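You operate a simulated robot arm through the tools that you are given. There is no shell and no other tool.

You are at the controls of a simulated robot arm. One attempt, no reset.

JOB
Restart the line without the sizer and fetch out the white roll.
Fine: stop the line, then that selector off, then start; roll from the drawer on to the green table; shut the drawer; other rolls stay. Set down upright: white roll.
Where things are to end (x, y in the base frame): white roll within 60 mm of [260, 880].

The check looks at the end state, three seconds after you hand in, the way a careful person would. Anything else that was tipped, shoved, dropped, spilled or broken makes it a failure.

ROBOT AND FRAMES
A 6-joint arm with a two-finger gripper, fixed in place. Base frame: the origin is at the foot of the arm, x ahead of it, y to its left, z up. Readings come in mm, degrees, newtons and seconds.
Its first joint turns from -166.0 to 166.0 degrees. Payload 2.54 kg.
Tool frame: the origin (TCP) lies between the finger pads and is the grasp point; the fingertips stand 30 mm ahead of it; z points along the fingers, y is the line along which they close. The gripper opens to 116 mm. The gripper's body begins 95 mm behind the TCP.
Orientation is that of the tool frame in the base frame, as a unit quaternion [x, y, z, w]. With the fingers straight down and closing along the base's y, the tool's x points along the base's -x, its y along +y and its z along -z.

CONTROLS
- The arm moves only by the tool step_arm. Its argument "rows" is a list of rows, each an object of numbers (a shift or turn left out is 0, a gripper value left out holds the last): "dx", "dy", "dz": the shift along the tool's x, y, z in units of 20 mm (1.0 is 20 mm); "ax", "ay", "az": the turn, a rotation vector about the tool's x, y, z in units of 5 degrees (1.0 is 5 degrees); "fingers": the finger opening in mm, from 0 to 116. In form: [{"dx": .., "dy": .., "dz": .., "ax": .., "ay": .., "az": .., "fingers": ..}, ...]. A call has 1 to 20 rows; each row shifts and turns the commanded pose from where the row before left it, along the tool's axes as they then stand. A call with a number of a shift or a turn outside -1 to 1 is refused whole. Each row takes 0.2 s and may step no farther than 50 mm and 8.6 degrees from the row before; otherwise, or with a gripper value out of range, the whole call is refused. Where a pose cannot be reached the arm comes as near as it can. A force on the tool above 90 N (or 10 N above the force at the start of the call, whichever is more), or a blocked arm, ends the call early, and 0.2 s more pass. The fingers move at their own pace (about 72 mm/s each) and stop on an object; they squeeze with about 26 N. The grip force told is the motor's: it shows also when the fingers shut on nothing. Time passes only in rows, and 0.2 s behind the last, so rows that do not move let the fingers close. It gives the time, the measured TCP pose, the force on the tool (base axes), the opening and the grip force at its end, in the units of the frame above (readings bear some noise), with the torque about the TCP (base axes, N m) and any sound that the robot's microphone picked up, and new pictures: "show" is both (left out), scene, wrist or none.
- Cameras (640 x 400 px; columns grow to the right, rows downward): "scene" is fixed at [50.2, 499.3, 1542.4]; the picture's right is [0.57, -0.82, 0.00], its down [-0.76, -0.52, -0.39] and it looks along [0.32, 0.22, -0.92] (base axes); focal length 337 px, centre (320, 200). "wrist" rides on the gripper at [69, -15, -122] in the tool frame; the picture's right is [0.21, 0.98, 0.00], its down [-0.83, 0.18, -0.53] and it looks along [-0.52, 0.11, 0.85] (tool axes); focal length 251 px, centre (320, 200). There is no depth. A picture from a camera that has moved, and an enlarged one, comes with that camera's place and axes in the base frame and with its lens.
- close_up(camera, box): a new picture of the part [left, top, right, bottom] of that camera's present view, enlarged. It takes no simulated time.
- sign_off(): hands the job in; it is judged then, once.

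Nothing tells you positions but the pictures and the camera data. Unless the task says otherwise, let go and move clear before handing in.

The tools are called after ">>>" by a JSON object that holds its "method" and its "body". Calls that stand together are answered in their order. step_arm: Moves the arm, as the interface text tells. Its arguments: {"type":"object","properties":{"rows":{"type":"array","items":{"type":"object","properties":{"dx":{"type":"number"},"dy":{"type":"number"},"dz":{"type":"number"},"ax":{"type":"number"},"ay":{"type":"number"},"az":{"type":"number"},"fingers":{"type":"number"}}}},"show":{"type":"string","enum":["both","scene","wrist","none"]}},"required":["rows"]} The other tools are called the same way: close_up (camera, box) takes an enlarged picture of a part of a camera's view; sign_off () hands the job in.

At the start:

```text
clock: 0.0
tcp_pos: [275.5, 465.3, 1068.4]
orientation: [-0.001, 1.0, 0.001, 0.0]
force: [-1.1, -0.9, 0.4]
moment: [-0.03, 0.02, 0.02]
grip_width: 116.0
finger_force: 0.0
```

scene: 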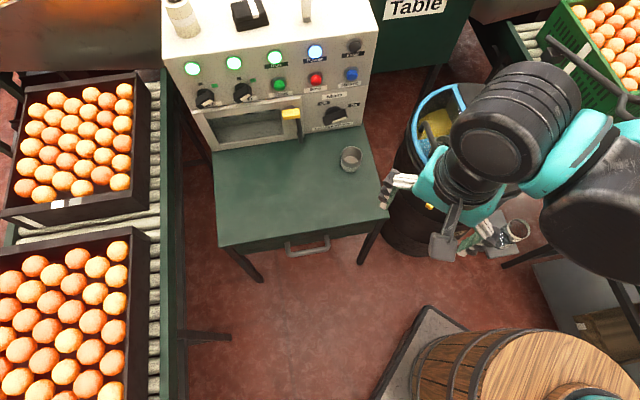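
wrist: 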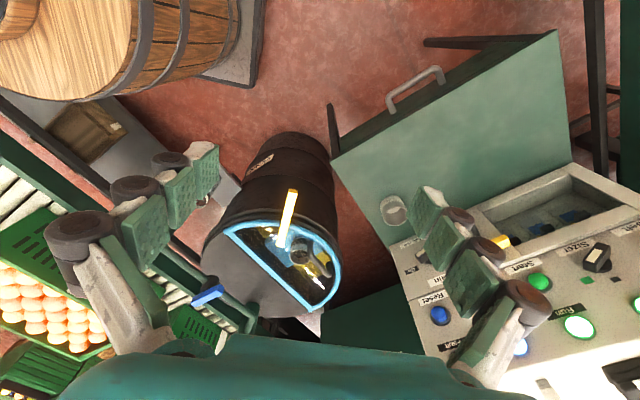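

I see a control panel with lamps, buttons and selectors, a green table with a drawer handle, and the arm to the right. I'll look closer at the panel and the table before moving.

>>> {"method": "close_up", "body": {"camera": "scene", "box": [160, 0, 400, 150]}}

>>> {"method": "close_up", "body": {"camera": "wrist", "box": [320, 20, 640, 400]}}

>>> {"method": "close_up", "body": {"camera": "scene", "box": [190, 90, 400, 280]}}

```text
2.67 times, centred on (280, 75) of scene
camera zoom: at [50.2, 499.3, 1542.4], right [0.57, -0.82, 0.0], down [-0.76, -0.52, -0.39], along [0.32, 0.22, -0.92], focal length 899 px, centre (427, 533)
```

zoom: 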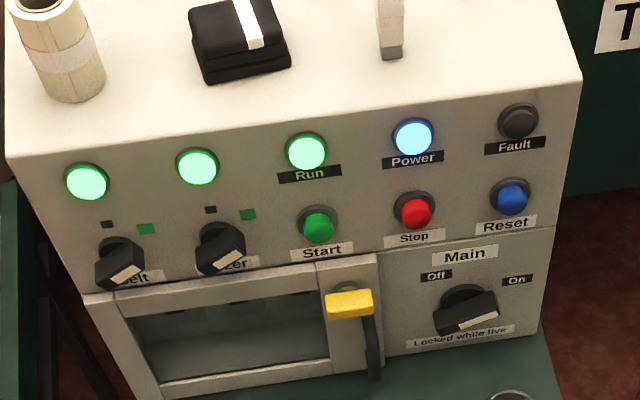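

```text
1.05 times, centred on (480, 210) of wrist (not enlarged: the box is as wide or as high as the picture)
camera zoom: at [205.6, 450.0, 1191.8], right [-0.22, 0.98, 0.0], down [0.83, 0.18, 0.53], along [0.52, 0.12, -0.85], focal length 265 px, centre (152, 190)
```

zoom: 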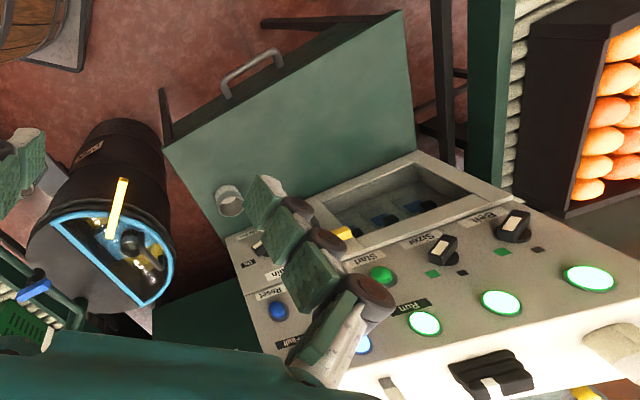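

```text
2.11 times, centred on (295, 185) of scene
camera zoom: at [50.2, 499.3, 1542.4], right [0.57, -0.82, 0.0], down [-0.76, -0.52, -0.39], along [0.32, 0.22, -0.92], focal length 709 px, centre (373, 232)
```

zoom: 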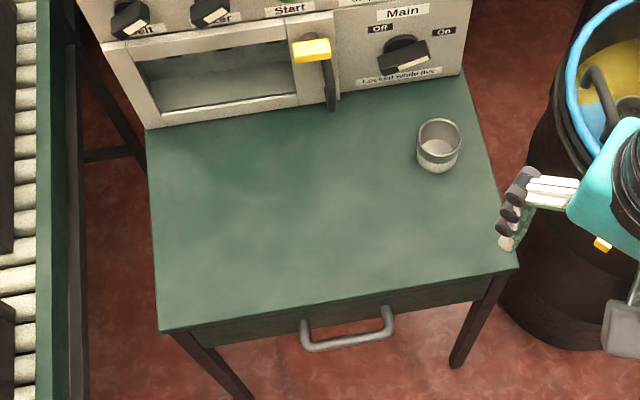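

The panel stands vertical, facing roughly (-0.7, -0.7), with Start near (472, 910, 889) and Stop near (536, 846, 890); the table top is at about z 712. I want finer views of the selectors, the window and the drawer handle.

>>> {"method": "close_up", "body": {"camera": "scene", "box": [180, 50, 260, 110]}}

>>> {"method": "close_up", "body": {"camera": "scene", "box": [250, 40, 370, 130]}}

>>> {"method": "close_up", "body": {"camera": "scene", "box": [260, 215, 360, 275]}}

>>> {"method": "close_up", "body": {"camera": "wrist", "box": [470, 150, 640, 270]}}

>>> {"method": "close_up", "body": {"camera": "wrist", "box": [340, 40, 500, 160]}}

```text
6.67 times, centred on (220, 80) of scene
camera zoom: at [50.2, 499.3, 1542.4], right [0.57, -0.82, 0.0], down [-0.76, -0.52, -0.39], along [0.32, 0.22, -0.92], focal length 2247 px, centre (987, 1000)
```

zoom: 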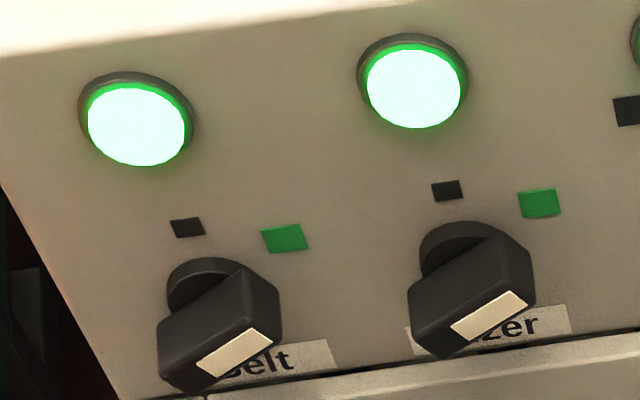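

```text
4.44 times, centred on (310, 85) of scene
camera zoom: at [50.2, 499.3, 1542.4], right [0.57, -0.82, 0.0], down [-0.76, -0.52, -0.39], along [0.32, 0.22, -0.92], focal length 1498 px, centre (364, 711)
```

zoom: 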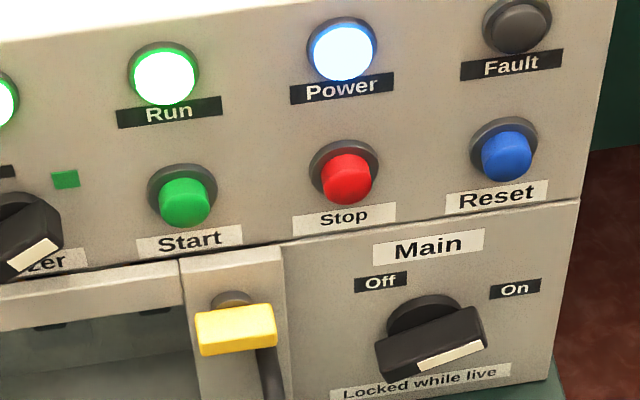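

```text
6.40 times, centred on (310, 245) of scene
camera zoom: at [50.2, 499.3, 1542.4], right [0.57, -0.82, 0.0], down [-0.76, -0.52, -0.39], along [0.32, 0.22, -0.92], focal length 2157 px, centre (384, -88)
```

zoom: 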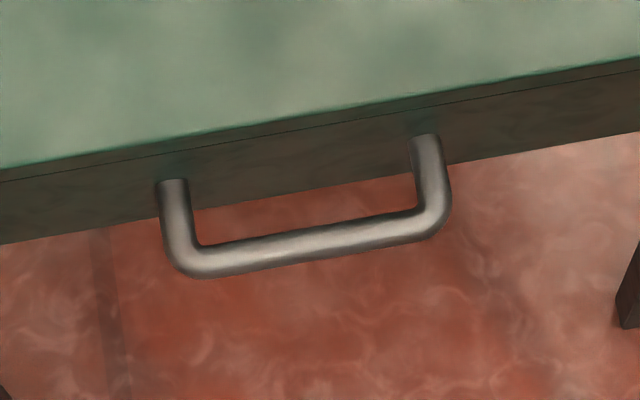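

```text
3.33 times, centred on (555, 210) of wrist
camera zoom: at [205.6, 450.0, 1191.8], right [-0.22, 0.98, 0.0], down [0.83, 0.18, 0.53], along [0.52, 0.12, -0.85], focal length 838 px, centre (-463, 167)
```

zoom: 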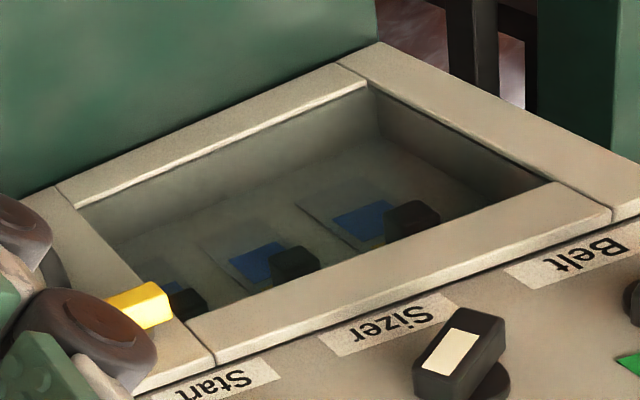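

```text
3.33 times, centred on (420, 100) of wrist
camera zoom: at [205.6, 450.0, 1191.8], right [-0.22, 0.98, 0.0], down [0.83, 0.18, 0.53], along [0.52, 0.12, -0.85], focal length 838 px, centre (-13, 533)
```

zoom: 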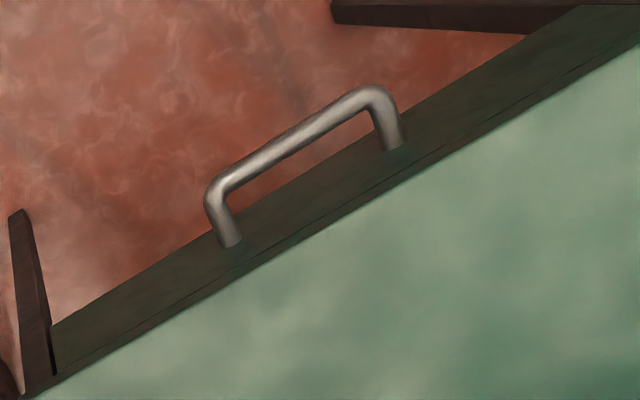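

The Sizer and Belt selectors both point to their green ON marks and Run is lit; the drawer handle is centred on the table front at about z 670. I'll first yaw the tool 45° to line up with the panel and move out in front of it at a safe height.

>>> {"method": "step_arm", "body": {"rows": [{"az": -1, "fingers": 116}, {"az": -1}, {"az": -1}, {"az": -1}, {"az": -1}, {"az": -1}, {"az": -1}, {"az": -1}, {"az": -1}, {"dx": -1, "dy": 0.4}, {"dx": -1, "dy": 0.4}, {"dx": -1, "dy": 0.4}, {"dx": -1, "dy": 0.4}, {"dx": -1, "dy": 0.4}, {"dx": -1, "dy": 0.4}, {"dx": -1, "dy": 0.4}, {"dx": -1, "dy": 0.4}, {"dx": -1, "dy": 0.4}, {"dx": -1, "dy": 0.4}]}}

```text
clock: 4.0
tcp_pos: [358.1, 663.6, 1067.1]
orientation: [-0.383, 0.924, 0.001, 0.0]
force: [-0.2, -0.4, 0.7]
moment: [0.01, 0.0, -0.02]
grip_width: 115.8
finger_force: 0.1
camera wrist: at [320.8, 603.5, 1190.8], right [-0.84, 0.54, 0.0], down [0.46, 0.71, 0.53], along [0.29, 0.45, -0.85], focal length 251 px, centre (320, 200)
```

scene: 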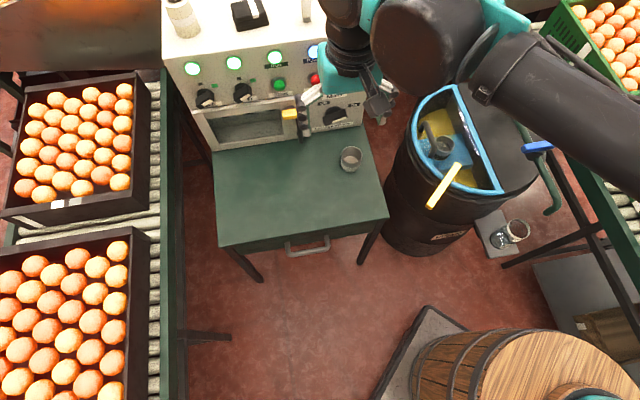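
wrist: 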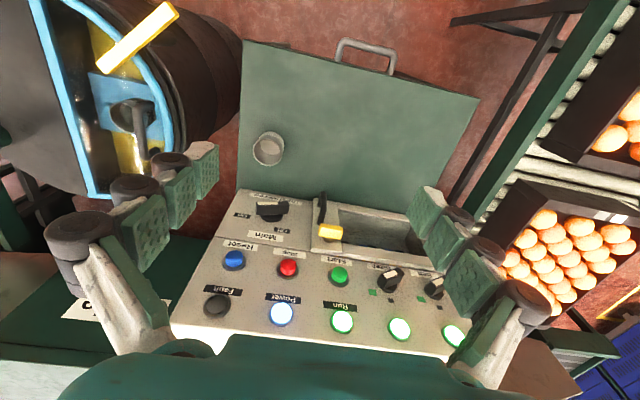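

The tool is now squared to the panel, at about D 722 (along the panel normal) and in line with Stop. Next I'll pitch it up to horizontal and close the fingers.

>>> {"method": "step_arm", "body": {"rows": [{"ay": -1, "fingers": 0}, {"ay": -1}, {"ay": -1}, {"ay": -1}, {"ay": -1}, {"ay": -1}, {"ay": -1}, {"ay": -1}, {"ay": -1}, {"ay": -1}, {"ay": -1}, {"ay": -1}, {"ay": -1}, {"ay": -1}, {"ay": -1}, {"ay": -1}, {"ay": -1}, {"ay": -1}]}}

```text
clock: 7.8
tcp_pos: [358.8, 663.4, 1069.2]
orientation: [-0.271, 0.653, 0.271, 0.653]
force: [-0.5, 0.0, -0.2]
moment: [-0.03, 0.0, 0.05]
grip_width: 0.0
finger_force: 26.0
camera wrist: at [283.9, 566.7, 1001.5], right [-0.69, 0.69, -0.21], down [-0.51, -0.25, 0.82], along [0.52, 0.68, 0.52], focal length 251 px, centre (320, 200)
```

scene: 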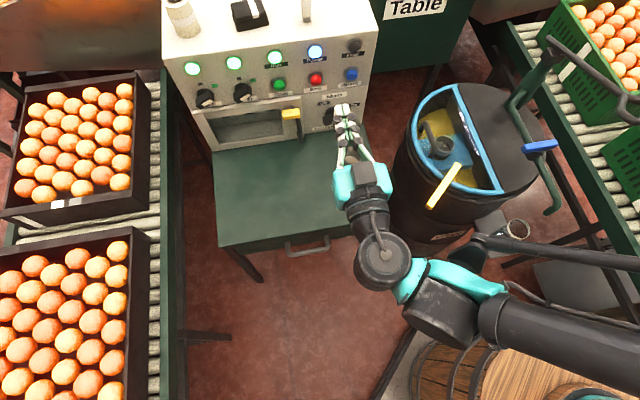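
wrist: 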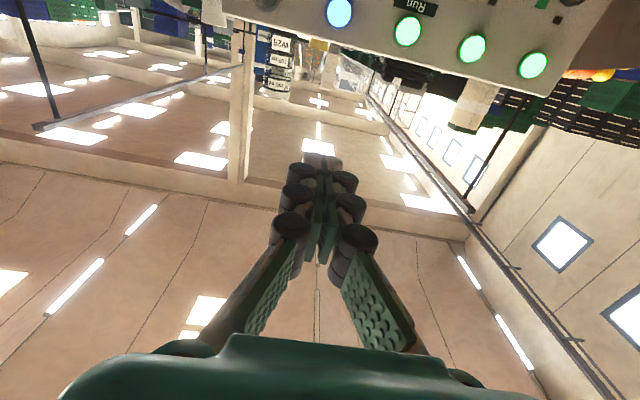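

The tool is horizontal and pointing at the panel. I'll lower to about button height, z 890, and look.

>>> {"method": "step_arm", "body": {"rows": [{"dx": 1}, {"dx": 1}, {"dx": 1}, {"dx": 1}, {"dx": 1}, {"dx": 1}, {"dx": 1}, {"dx": 1}, {"dx": 1}]}}

```text
clock: 9.8
tcp_pos: [359.3, 662.6, 888.2]
orientation: [-0.27, 0.653, 0.271, 0.653]
force: [0.4, 0.3, -0.5]
moment: [0.01, 0.02, 0.02]
grip_width: 0.0
finger_force: 25.7
camera wrist: at [284.1, 566.1, 819.7], right [-0.69, 0.69, -0.21], down [-0.51, -0.25, 0.83], along [0.52, 0.68, 0.52], focal length 251 px, centre (320, 200)
```

scene: 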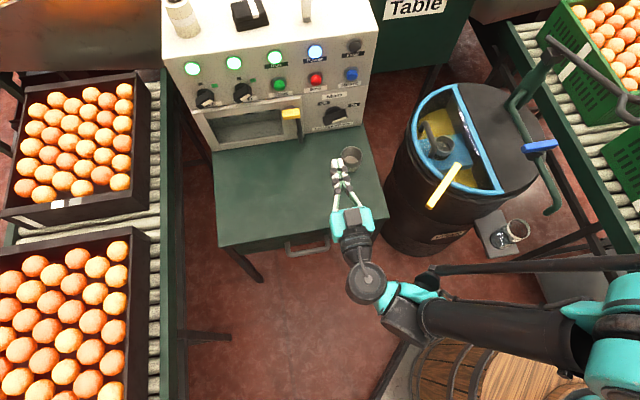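
wrist: 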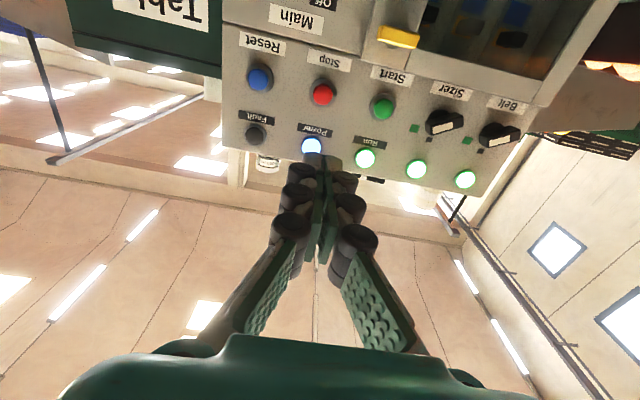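

The wrist camera now has a clear (upside-down) view of the panel. I'll enlarge it to refine the button and selector positions.

>>> {"method": "close_up", "body": {"camera": "wrist", "box": [220, 20, 380, 170]}}

>>> {"method": "close_up", "body": {"camera": "wrist", "box": [350, 50, 550, 200]}}

```text
2.67 times, centred on (300, 95) of wrist
camera zoom: at [284.1, 566.1, 819.7], right [-0.69, 0.69, -0.21], down [-0.51, -0.25, 0.83], along [0.52, 0.68, 0.52], focal length 670 px, centre (373, 480)
```

zoom: 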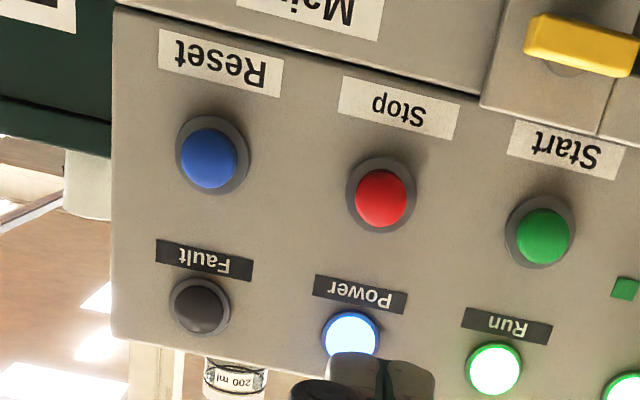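

```text
2.67 times, centred on (450, 125) of wrist
camera zoom: at [284.1, 566.1, 819.7], right [-0.69, 0.69, -0.21], down [-0.51, -0.25, 0.83], along [0.52, 0.68, 0.52], focal length 670 px, centre (-27, 400)
```

zoom: 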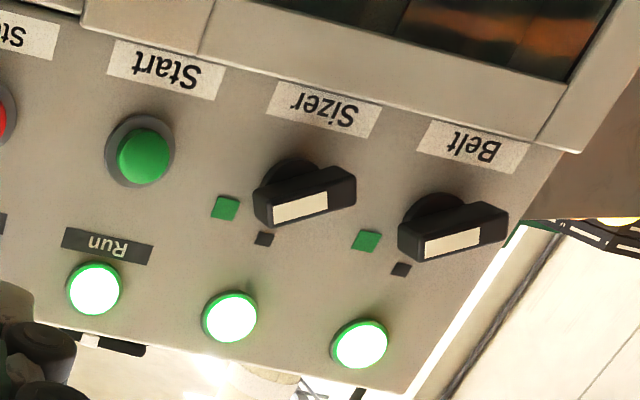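

Stop sits at about z 880, w -218, slightly below and left of the tool axis. I'll align, advance to roughly 25 mm short of it and check.

>>> {"method": "step_arm", "body": {"rows": [{"dx": 0.4, "dy": 0.15, "dz": 1}, {"dz": 1}, {"dz": 1}, {"dz": 1}, {"dz": 1}, {"dz": 1}, {"dz": 1}, {"dz": 1}, {"dz": 1}, {"dz": 1}]}}

>>> {"method": "close_up", "body": {"camera": "wrist", "box": [240, 40, 400, 190]}}

>>> {"method": "close_up", "body": {"camera": "scene", "box": [250, 40, 410, 240]}}

```text
clock: 12.0
tcp_pos: [498.0, 807.9, 880.4]
orientation: [-0.271, 0.653, 0.272, 0.653]
force: [0.6, -0.5, 0.1]
moment: [-0.02, -0.02, 0.03]
grip_width: 0.1
finger_force: 25.6
camera wrist: at [423.4, 711.2, 812.1], right [-0.69, 0.69, -0.21], down [-0.51, -0.25, 0.83], along [0.52, 0.68, 0.52], focal length 251 px, centre (320, 200)
```

scene: 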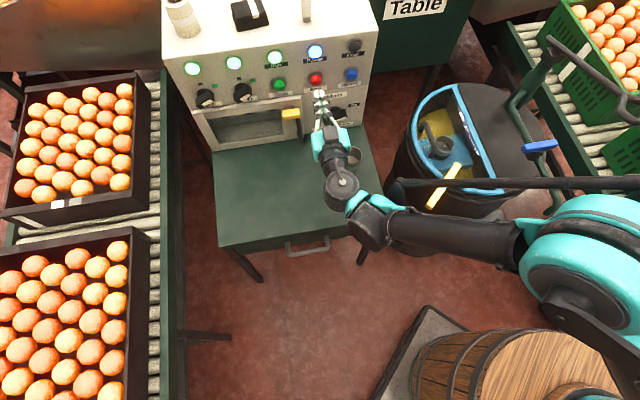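
wrist: 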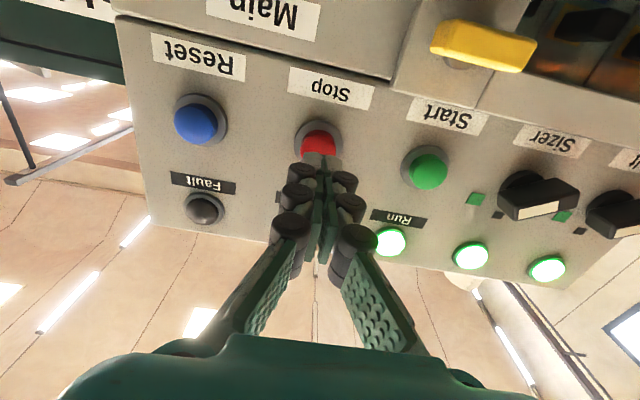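

```text
2.67 times, centred on (320, 115) of wrist
camera zoom: at [423.4, 711.2, 812.1], right [-0.69, 0.69, -0.21], down [-0.51, -0.25, 0.83], along [0.52, 0.68, 0.52], focal length 670 px, centre (320, 427)
```

zoom: 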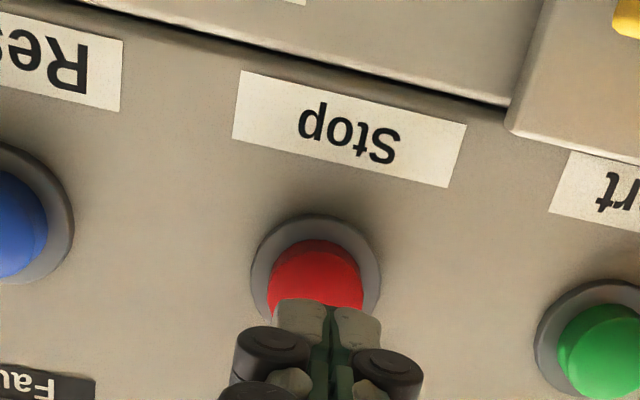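

```text
2.00 times, centred on (330, 140) of scene
camera zoom: at [50.2, 499.3, 1542.4], right [0.57, -0.82, 0.0], down [-0.76, -0.52, -0.39], along [0.32, 0.22, -0.92], focal length 674 px, centre (300, 320)
```

zoom: 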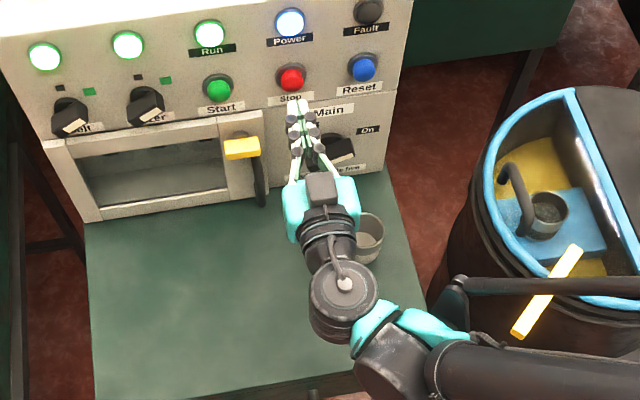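

The fingertips are about 25 mm in front of Stop, roughly 6 mm too high. I'll correct and then press gently in small increments.

>>> {"method": "step_arm", "body": {"rows": [{"dx": 0.3, "dz": 0.5}, {"dz": 0.4}, {"dz": 0.2}, {"dz": 0.2}]}}

>>> {"method": "close_up", "body": {"camera": "wrist", "box": [240, 40, 400, 190]}}

```text
clock: 13.0
tcp_pos: [516.0, 826.6, 875.0]
orientation: [-0.271, 0.653, 0.272, 0.653]
force: [0.1, 0.1, -0.2]
moment: [0.01, -0.04, 0.02]
grip_width: 0.0
finger_force: 26.4
camera wrist: at [440.5, 729.9, 806.2], right [-0.69, 0.69, -0.21], down [-0.51, -0.25, 0.83], along [0.52, 0.68, 0.52], focal length 251 px, centre (320, 200)
```

scene: 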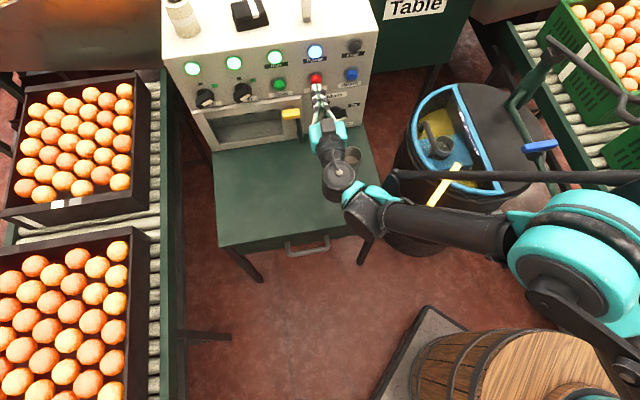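
wrist: 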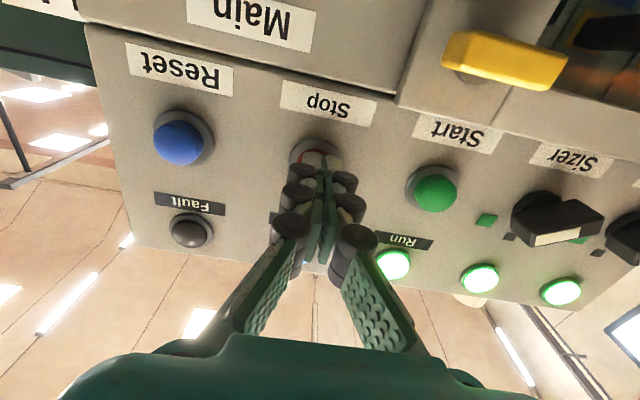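

```text
2.67 times, centred on (320, 115) of wrist
camera zoom: at [440.5, 729.9, 806.2], right [-0.69, 0.69, -0.21], down [-0.51, -0.25, 0.83], along [0.52, 0.68, 0.52], focal length 670 px, centre (320, 427)
```

zoom: 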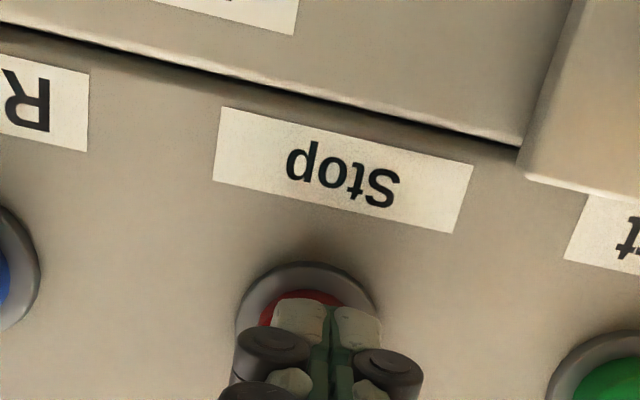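

The fingertips are centred on Stop, almost touching. I'll press further in small steps.

>>> {"method": "step_arm", "body": {"rows": [{"dz": 0.15}, {"dz": 0.15}, {"dz": 0.15}, {"dz": 0.15}], "show": "both"}}

```text
clock: 14.0
tcp_pos: [525.2, 835.0, 875.2]
orientation: [-0.27, 0.653, 0.272, 0.653]
force: [-2.0, -1.1, -1.5]
moment: [0.0, 0.03, -0.02]
grip_width: 0.0
finger_force: 26.0
heard: click
camera wrist: at [448.9, 737.3, 807.2], right [-0.69, 0.69, -0.21], down [-0.51, -0.25, 0.83], along [0.52, 0.68, 0.52], focal length 251 px, centre (320, 200)
```

scene: 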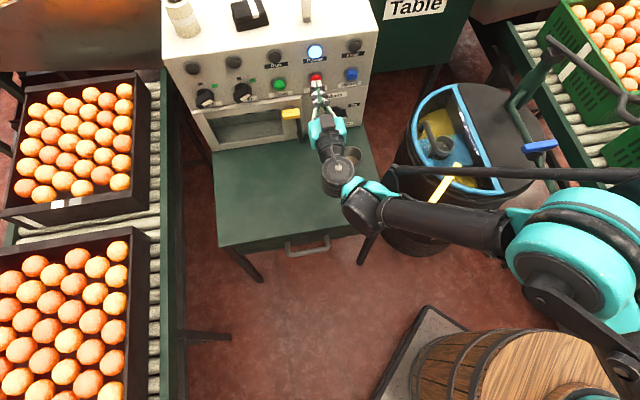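
wrist: 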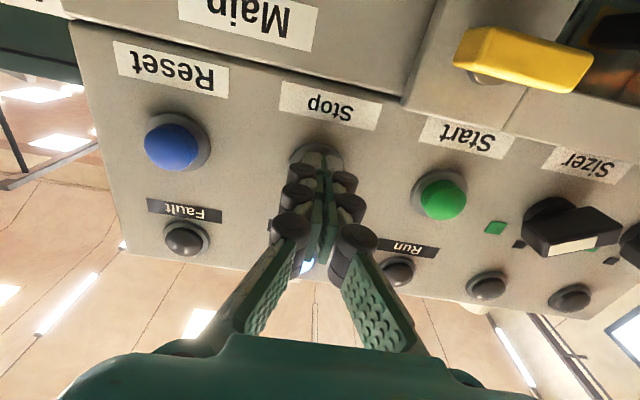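

Click heard and the Run, Belt and Sizer lamps are out: the line is stopped. I'll back away and slide across to in front of the Sizer selector with the fingers partly open.

>>> {"method": "step_arm", "body": {"rows": [{"dz": -1}, {"dz": -1}, {"dz": -1}, {"dz": -1}, {"dz": -1}, {"dz": -1}, {"dz": -1}, {"dy": 1}, {"dy": 1}, {"dy": 1}, {"dy": 1}, {"dy": 1}, {"dy": 1}, {"dy": 1}, {"dy": 1}, {"dy": 1, "fingers": 60}]}}

>>> {"method": "close_up", "body": {"camera": "wrist", "box": [240, 40, 400, 190]}}

>>> {"method": "close_up", "body": {"camera": "scene", "box": [160, 40, 320, 240]}}

```text
clock: 17.4
tcp_pos: [297.7, 862.9, 875.4]
orientation: [-0.27, 0.653, 0.271, 0.653]
force: [0.0, 0.7, 0.1]
moment: [0.01, 0.02, 0.0]
grip_width: 50.1
finger_force: 0.1
camera wrist: at [222.6, 766.1, 807.0], right [-0.69, 0.69, -0.21], down [-0.51, -0.25, 0.83], along [0.52, 0.68, 0.52], focal length 251 px, centre (320, 200)
```

scene: 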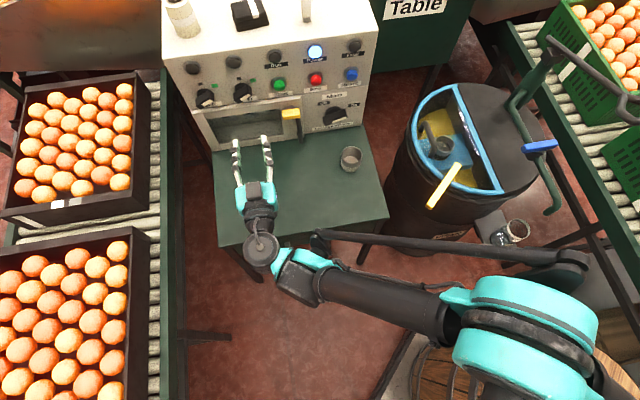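
wrist: 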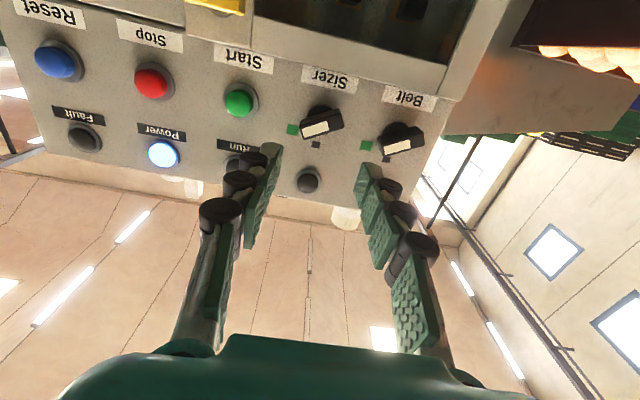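

```text
2.67 times, centred on (320, 115) of wrist
camera zoom: at [222.6, 766.1, 807.0], right [-0.69, 0.69, -0.21], down [-0.51, -0.25, 0.83], along [0.52, 0.68, 0.52], focal length 670 px, centre (320, 427)
```

zoom: 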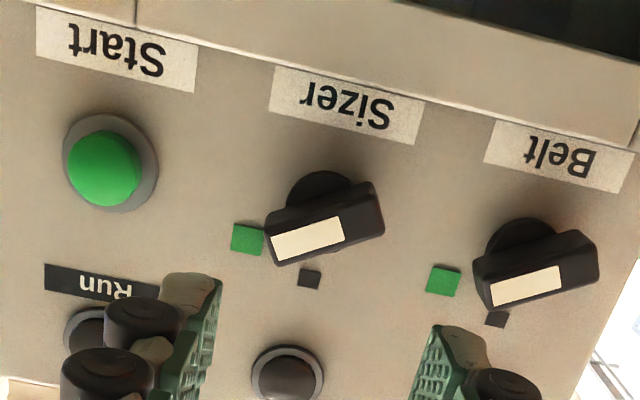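

```text
2.00 times, centred on (240, 140) of scene
camera zoom: at [50.2, 499.3, 1542.4], right [0.57, -0.82, 0.0], down [-0.76, -0.52, -0.39], along [0.32, 0.22, -0.92], focal length 674 px, centre (480, 320)
```

zoom: 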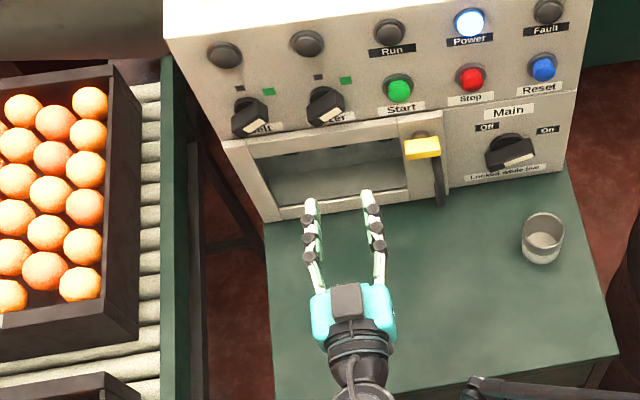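

The Sizer knob is centred at about w -401, z 873, its bar tilted roughly 30° above horizontal towards the green mark; the black OFF mark is straight above. I'll roll the gripper 60° so the fingers straddle the bar, still standing off.

>>> {"method": "step_arm", "body": {"rows": [{"dx": 0.1, "dy": 0.08, "fingers": 44}, {"az": 1}, {"az": 1}, {"az": 1}, {"az": 1}, {"az": 1}, {"az": 1}, {"az": 1}, {"az": 1}, {"az": 1}, {"az": 1}, {"az": 1}, {"az": 1}]}}

>>> {"method": "close_up", "body": {"camera": "wrist", "box": [220, 40, 420, 190]}}

```text
clock: 20.2
tcp_pos: [297.7, 862.6, 873.8]
orientation: [0.092, 0.701, 0.562, 0.429]
force: [0.0, 0.0, -0.2]
moment: [-0.03, -0.01, -0.02]
grip_width: 44.0
finger_force: 0.1
camera wrist: at [174.4, 813.9, 826.8], right [-0.48, 0.47, 0.74], down [0.07, -0.82, 0.57], along [0.88, 0.32, 0.36], focal length 251 px, centre (320, 200)
```

scene: 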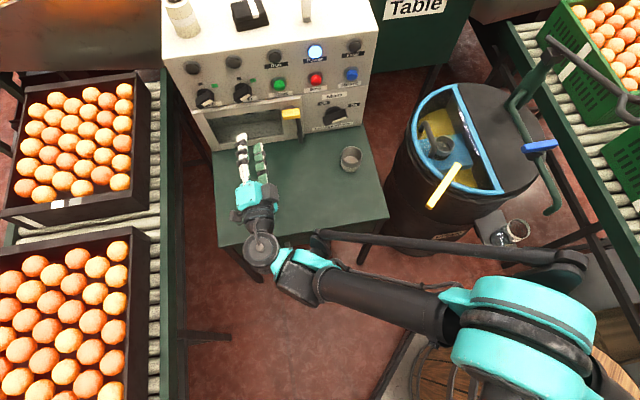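
wrist: 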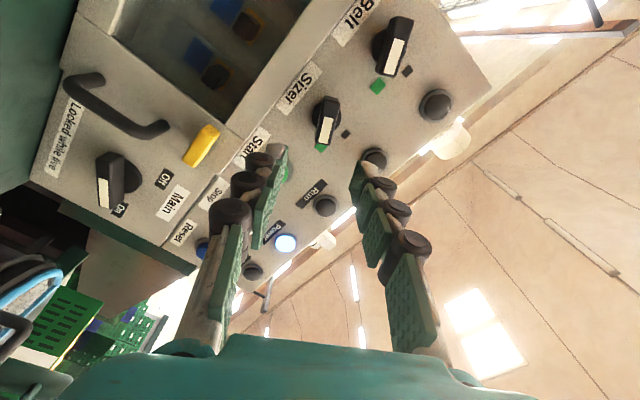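

```text
2.67 times, centred on (320, 115) of wrist
camera zoom: at [174.4, 813.9, 826.8], right [-0.48, 0.47, 0.74], down [0.07, -0.82, 0.57], along [0.88, 0.32, 0.36], focal length 670 px, centre (320, 427)
```

zoom: 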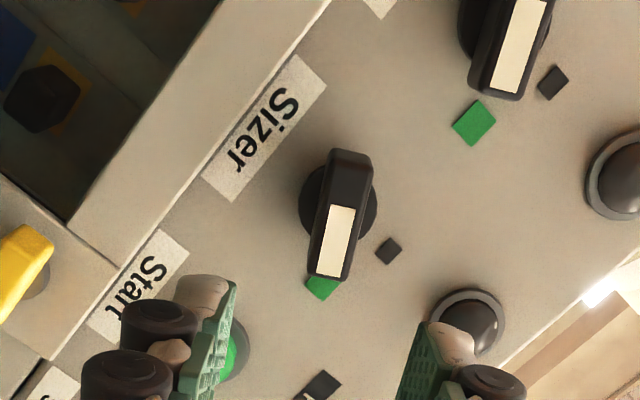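

The fingers now parallel the knob's long sides. I'll shift about 4 mm to centre on the bar and advance until the tips just straddle it.

>>> {"method": "step_arm", "body": {"rows": [{"dy": 0.22, "dz": 0.5}, {"dz": 1}, {"dz": 1}, {"dz": 1}, {"dz": 1}, {"dz": 0.5}]}}

>>> {"method": "close_up", "body": {"camera": "wrist", "box": [220, 70, 420, 220]}}

>>> {"method": "close_up", "body": {"camera": "scene", "box": [180, 60, 300, 150]}}

```text
clock: 21.6
tcp_pos: [366.7, 935.6, 876.8]
orientation: [0.092, 0.701, 0.562, 0.43]
force: [0.3, 0.5, -0.8]
moment: [-0.01, 0.02, 0.03]
grip_width: 43.8
finger_force: 0.1
camera wrist: at [243.8, 885.9, 830.1], right [-0.48, 0.48, 0.74], down [0.07, -0.82, 0.57], along [0.88, 0.32, 0.36], focal length 251 px, centre (320, 200)
```

scene: 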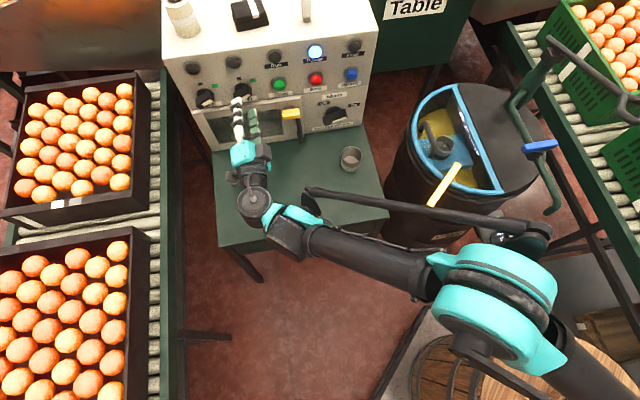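
wrist: 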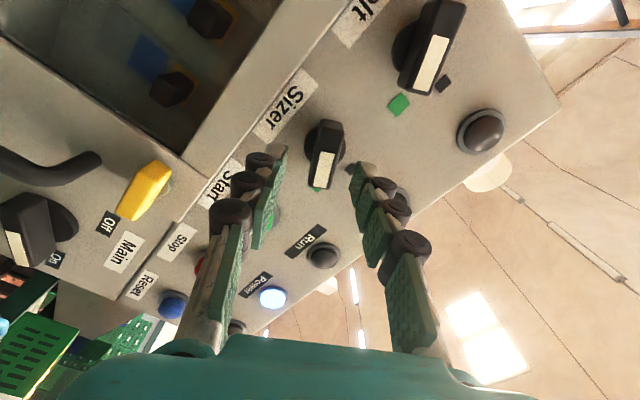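

```text
2.67 times, centred on (320, 145) of wrist
camera zoom: at [243.8, 885.9, 830.1], right [-0.48, 0.48, 0.74], down [0.07, -0.82, 0.57], along [0.88, 0.32, 0.36], focal length 670 px, centre (320, 347)
```

zoom: 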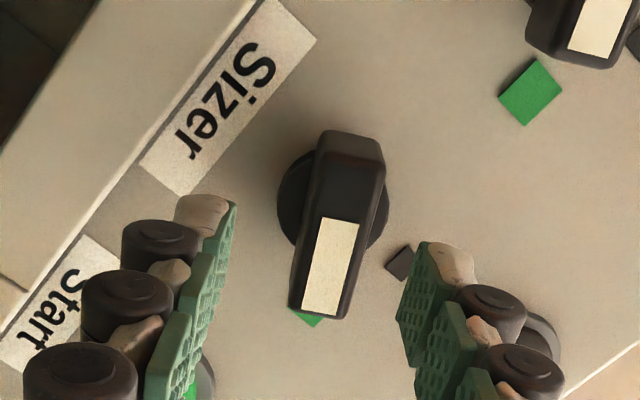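

```text
4.44 times, centred on (240, 105) of scene
camera zoom: at [50.2, 499.3, 1542.4], right [0.57, -0.82, 0.0], down [-0.76, -0.52, -0.39], along [0.32, 0.22, -0.92], focal length 1498 px, centre (676, 622)
```

zoom: 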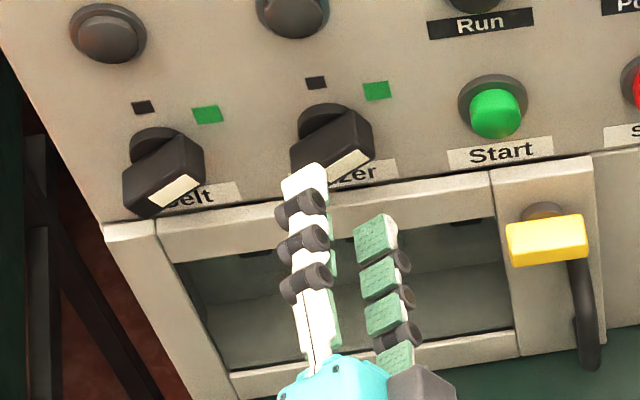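

The bar is centred between the fingers. I'll advance 30 mm so the fingers straddle it, then close.

>>> {"method": "step_arm", "body": {"rows": [{"dy": 0.1, "dz": 0.5}, {"dz": 0.5}, {"dz": 0.5}]}}

>>> {"method": "close_up", "body": {"camera": "wrist", "box": [220, 70, 420, 220]}}

>>> {"method": "close_up", "body": {"camera": "scene", "box": [180, 60, 300, 150]}}

```text
clock: 22.4
tcp_pos: [386.7, 956.7, 879.5]
orientation: [0.091, 0.701, 0.562, 0.429]
force: [-0.1, 0.3, 0.3]
moment: [0.06, -0.05, -0.01]
grip_width: 44.2
finger_force: 0.0
camera wrist: at [264.9, 908.4, 832.4], right [-0.48, 0.48, 0.74], down [0.07, -0.82, 0.57], along [0.88, 0.32, 0.36], focal length 251 px, centre (320, 200)
```

scene: 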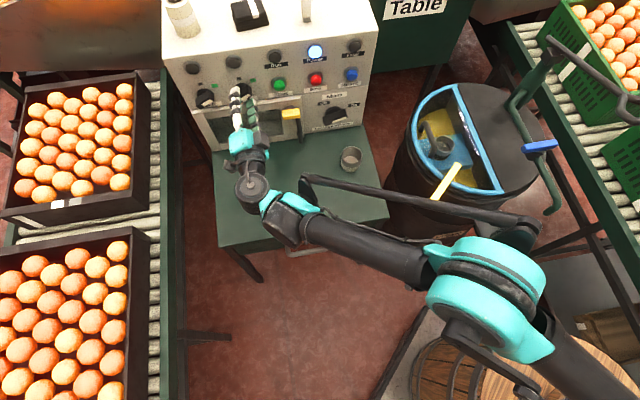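
wrist: 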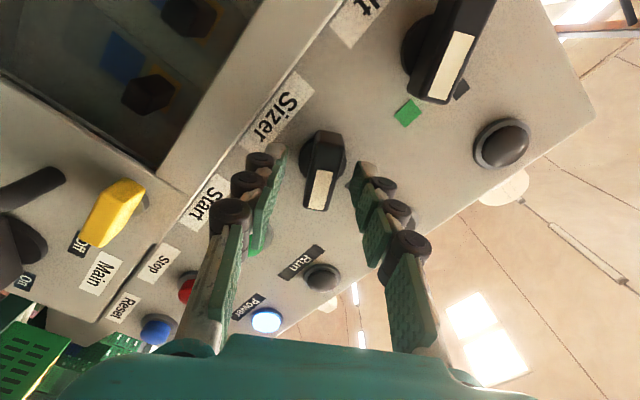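

```text
2.67 times, centred on (320, 145) of wrist
camera zoom: at [264.9, 908.4, 832.4], right [-0.48, 0.48, 0.74], down [0.07, -0.82, 0.57], along [0.88, 0.32, 0.36], focal length 670 px, centre (320, 347)
```

zoom: 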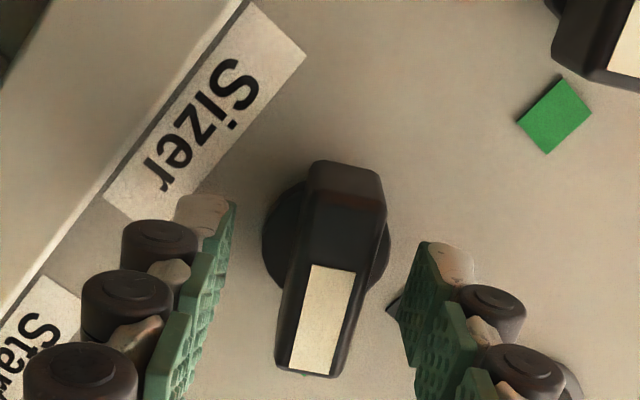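

```text
4.44 times, centred on (240, 105) of scene
camera zoom: at [50.2, 499.3, 1542.4], right [0.57, -0.82, 0.0], down [-0.76, -0.52, -0.39], along [0.32, 0.22, -0.92], focal length 1498 px, centre (676, 622)
```

zoom: 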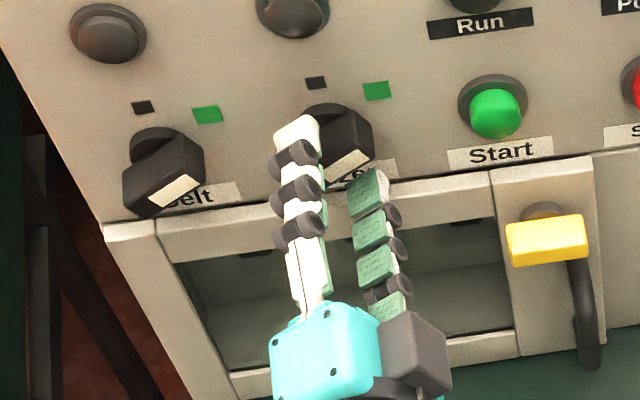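

The fingers are on either side of the knob bar with about 25 mm overlap. Closing the grip now.

>>> {"method": "step_arm", "body": {"rows": [{"fingers": 0}, {}, {}, {}], "show": "wrist"}}

>>> {"method": "close_up", "body": {"camera": "wrist", "box": [220, 70, 420, 220]}}

```text
clock: 23.4
tcp_pos: [386.3, 956.8, 882.6]
orientation: [0.091, 0.701, 0.562, 0.43]
force: [2.9, 27.6, 32.3]
moment: [0.49, -0.53, 0.63]
grip_width: 17.3
finger_force: 43.2
camera wrist: at [264.1, 908.6, 833.7], right [-0.48, 0.47, 0.74], down [0.07, -0.82, 0.57], along [0.88, 0.32, 0.36], focal length 251 px, centre (320, 200)
```

wrist: 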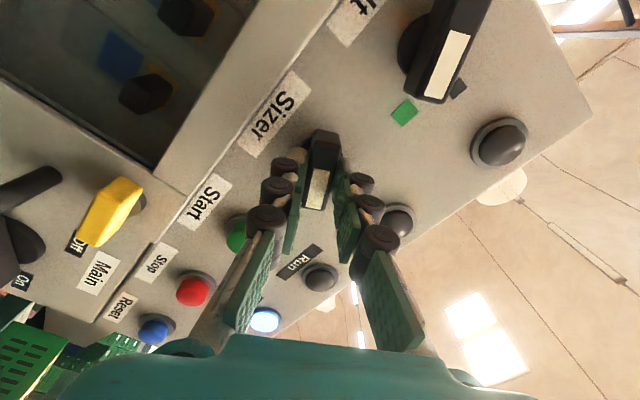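

```text
2.67 times, centred on (320, 145) of wrist
camera zoom: at [264.1, 908.6, 833.7], right [-0.48, 0.47, 0.74], down [0.07, -0.82, 0.57], along [0.88, 0.32, 0.36], focal length 670 px, centre (320, 347)
```

zoom: 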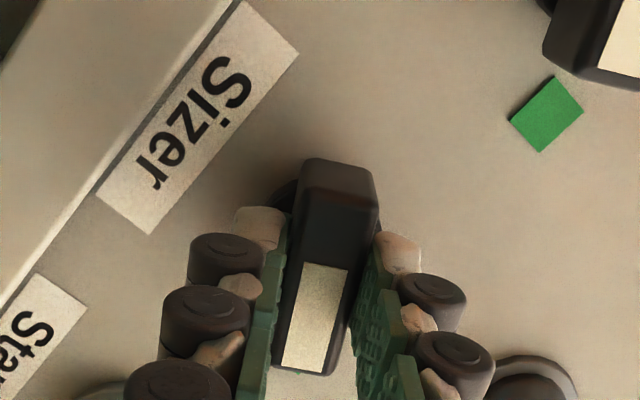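

The fingers hold the bar at 17 mm, with a side load because the tool is a few mm off the knob axis. I'll relieve that first.

>>> {"method": "step_arm", "body": {"rows": [{"dy": 0.1}, {"dy": 0.1}, {}], "show": "wrist"}}

```text
clock: 24.2
tcp_pos: [386.2, 957.9, 882.3]
orientation: [0.093, 0.702, 0.561, 0.429]
force: [-1.0, -9.5, -9.7]
moment: [-0.46, 0.33, 0.08]
grip_width: 17.5
finger_force: 42.9
camera wrist: at [263.6, 909.2, 834.5], right [-0.47, 0.48, 0.74], down [0.06, -0.82, 0.57], along [0.88, 0.32, 0.36], focal length 251 px, centre (320, 200)
```

wrist: 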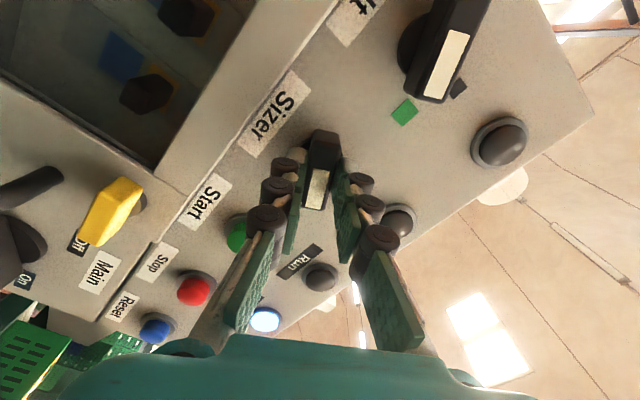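

Side load is down to about 14 N and reversed, so I'm nearly centred. I'll trim slightly and start turning the knob counter-clockwise (towards OFF), watching the load.

>>> {"method": "step_arm", "body": {"rows": [{"dy": -0.05, "dx": -0.05}, {"az": -0.6}, {"az": -0.6}, {"az": -0.6}, {"az": -0.6}, {"az": -0.6}, {}], "show": "wrist"}}

```text
clock: 25.8
tcp_pos: [387.2, 959.2, 881.9]
orientation: [0.0, 0.708, 0.499, 0.5]
force: [-0.9, -17.4, -31.6]
moment: [-0.43, 0.56, -0.53]
grip_width: 17.7
finger_force: 43.1
camera wrist: at [273.8, 898.9, 822.2], right [-0.59, 0.6, 0.54], down [-0.05, -0.7, 0.71], along [0.8, 0.39, 0.45], focal length 251 px, centre (320, 200)
```

wrist: 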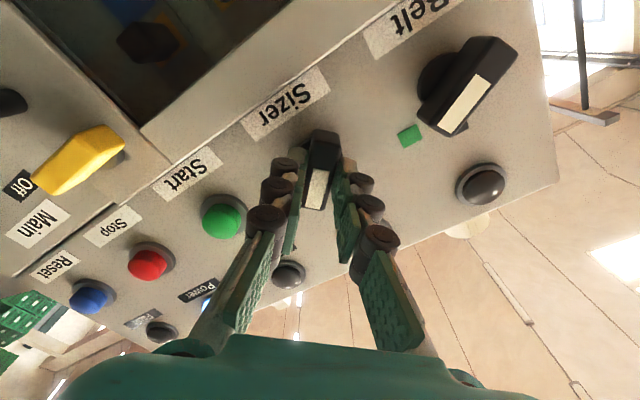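

The knob is turning with the gripper, with a moderate downward load. I'll trim the centre and continue.

>>> {"method": "step_arm", "body": {"rows": [{"dy": -0.11, "dx": 0.05}, {"az": -0.6}, {"az": -0.6}, {"az": -0.6}, {"az": -0.6}, {"az": -0.6}, {}], "show": "wrist"}}

```text
clock: 27.4
tcp_pos: [386.9, 958.6, 881.3]
orientation: [-0.092, 0.701, 0.43, 0.562]
force: [11.5, 14.2, 12.3]
moment: [0.55, -0.54, -0.14]
grip_width: 17.5
finger_force: 42.4
camera wrist: at [286.2, 886.7, 813.7], right [-0.68, 0.67, 0.3], down [-0.2, -0.56, 0.81], along [0.71, 0.48, 0.51], focal length 251 px, centre (320, 200)
```

wrist: 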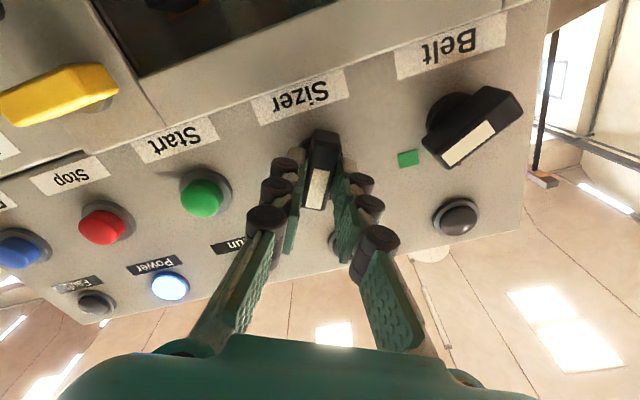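

Loads are small now; the knob is about half-way. Continuing the turn.

>>> {"method": "step_arm", "body": {"rows": [{"dy": 0.03, "az": -0.6}, {"az": -0.6}, {"az": -0.6}, {"az": -0.6}, {"az": -0.6}, {}], "show": "wrist"}}

```text
clock: 28.8
tcp_pos: [387.5, 958.8, 879.9]
orientation: [-0.182, 0.683, 0.353, 0.613]
force: [15.4, 7.2, 19.2]
moment: [0.13, -0.23, -0.11]
grip_width: 17.5
finger_force: 42.8
camera wrist: at [299.1, 873.7, 810.3], right [-0.71, 0.71, 0.05], down [-0.35, -0.41, 0.84], along [0.61, 0.58, 0.53], focal length 251 px, centre (320, 200)
```

wrist: 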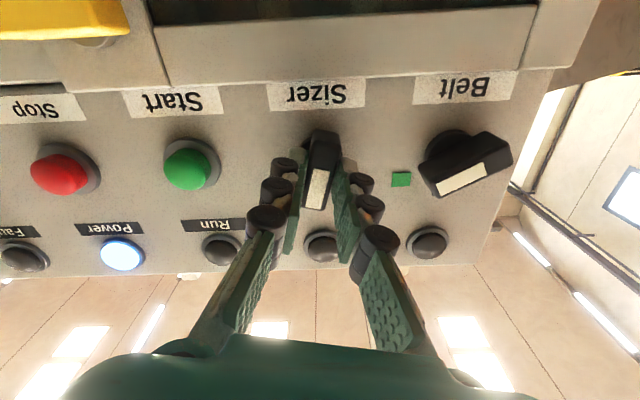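

About 45° turned, no resistance beyond small loads. Continuing to vertical.

>>> {"method": "step_arm", "body": {"rows": [{"az": -0.6}, {"az": -0.6}, {"az": -0.6}, {"az": -0.6}, {"az": -0.6}, {}], "show": "both"}}

>>> {"method": "close_up", "body": {"camera": "scene", "box": [180, 60, 300, 150]}}

>>> {"method": "close_up", "body": {"camera": "wrist", "box": [220, 70, 420, 270]}}

```text
clock: 30.2
tcp_pos: [386.6, 958.4, 879.8]
orientation: [-0.27, 0.653, 0.271, 0.653]
force: [21.2, -0.9, 14.7]
moment: [0.44, -0.4, -0.47]
grip_width: 17.6
finger_force: 43.4
camera wrist: at [312.1, 860.6, 811.8], right [-0.69, 0.69, -0.21], down [-0.51, -0.25, 0.83], along [0.52, 0.68, 0.52], focal length 251 px, centre (320, 200)
```

scene: 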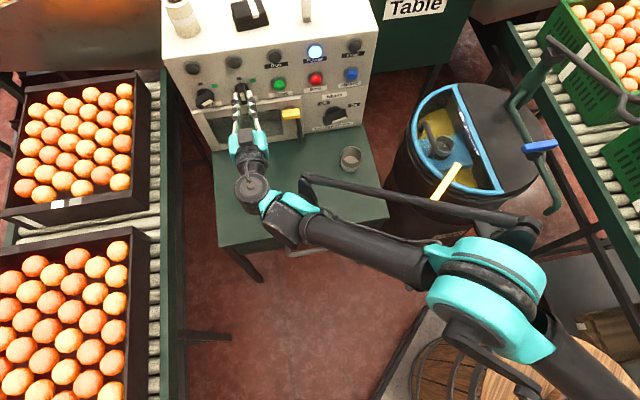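
wrist: 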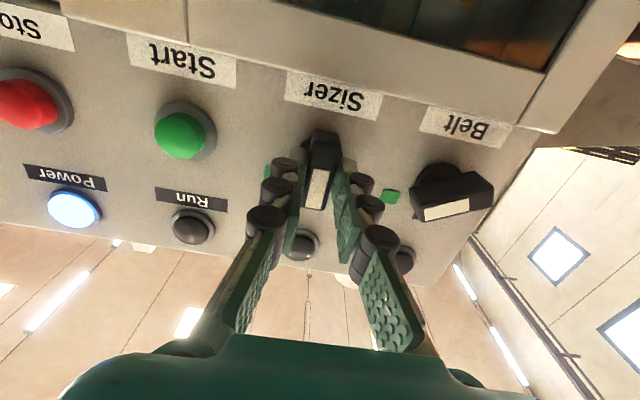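

```text
4.44 times, centred on (240, 105) of scene
camera zoom: at [50.2, 499.3, 1542.4], right [0.57, -0.82, 0.0], down [-0.76, -0.52, -0.39], along [0.32, 0.22, -0.92], focal length 1498 px, centre (676, 622)
```

zoom: 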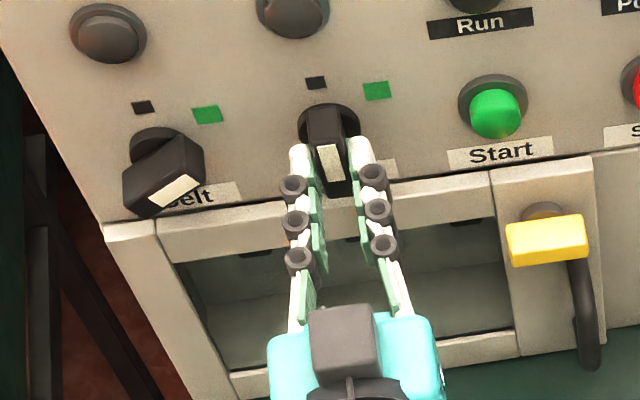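

```text
2.00 times, centred on (320, 170) of wrist
camera zoom: at [312.1, 860.6, 811.8], right [-0.69, 0.69, -0.21], down [-0.51, -0.25, 0.83], along [0.52, 0.68, 0.52], focal length 503 px, centre (320, 260)
```

zoom: 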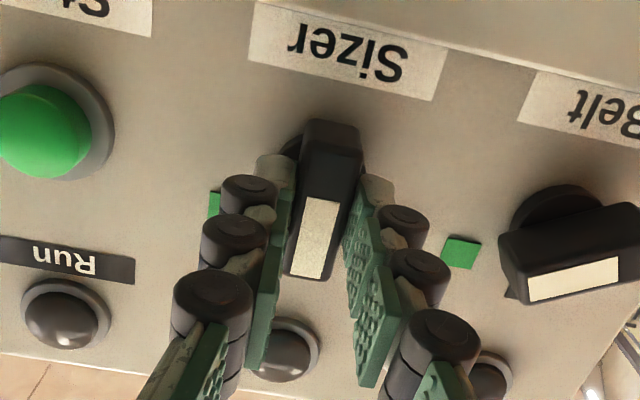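

The knob now points straight up at the black OFF mark. I'll nudge a few degrees more to feel whether it's at its stop.

>>> {"method": "step_arm", "body": {"rows": [{"az": -0.5}, {"az": -0.5}, {}], "show": "wrist"}}

>>> {"method": "close_up", "body": {"camera": "scene", "box": [210, 70, 270, 115]}}

```text
clock: 31.0
tcp_pos: [386.4, 956.6, 879.4]
orientation: [-0.298, 0.641, 0.242, 0.664]
force: [20.3, -9.3, 2.3]
moment: [0.64, 1.02, -0.46]
grip_width: 18.9
finger_force: 44.0
camera wrist: at [316.2, 856.2, 812.9], right [-0.68, 0.68, -0.3], down [-0.55, -0.2, 0.81], along [0.49, 0.71, 0.51], focal length 251 px, centre (320, 200)
```

wrist: 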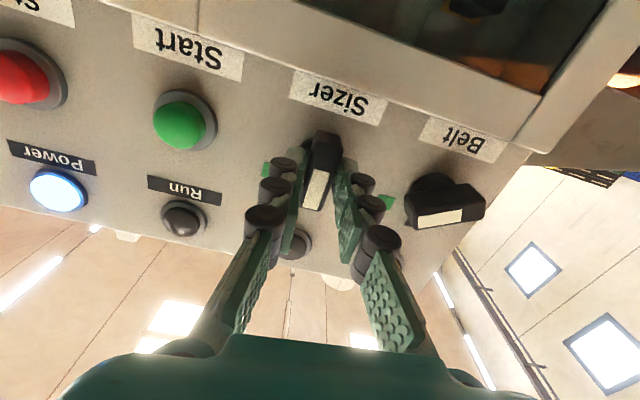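

```text
8.89 times, centred on (240, 92) of scene
camera zoom: at [50.2, 499.3, 1542.4], right [0.57, -0.82, 0.0], down [-0.76, -0.52, -0.39], along [0.32, 0.22, -0.92], focal length 2995 px, centre (1031, 1156)
```

zoom: 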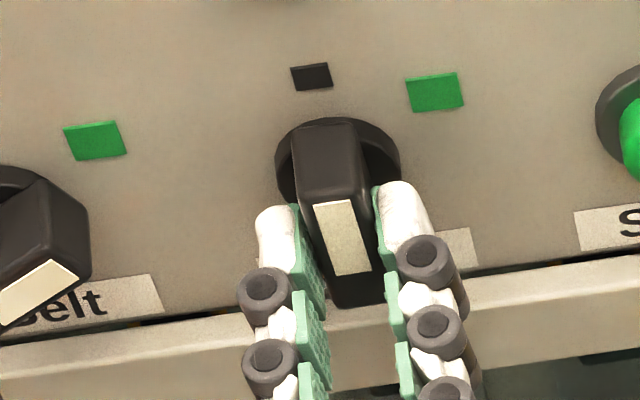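

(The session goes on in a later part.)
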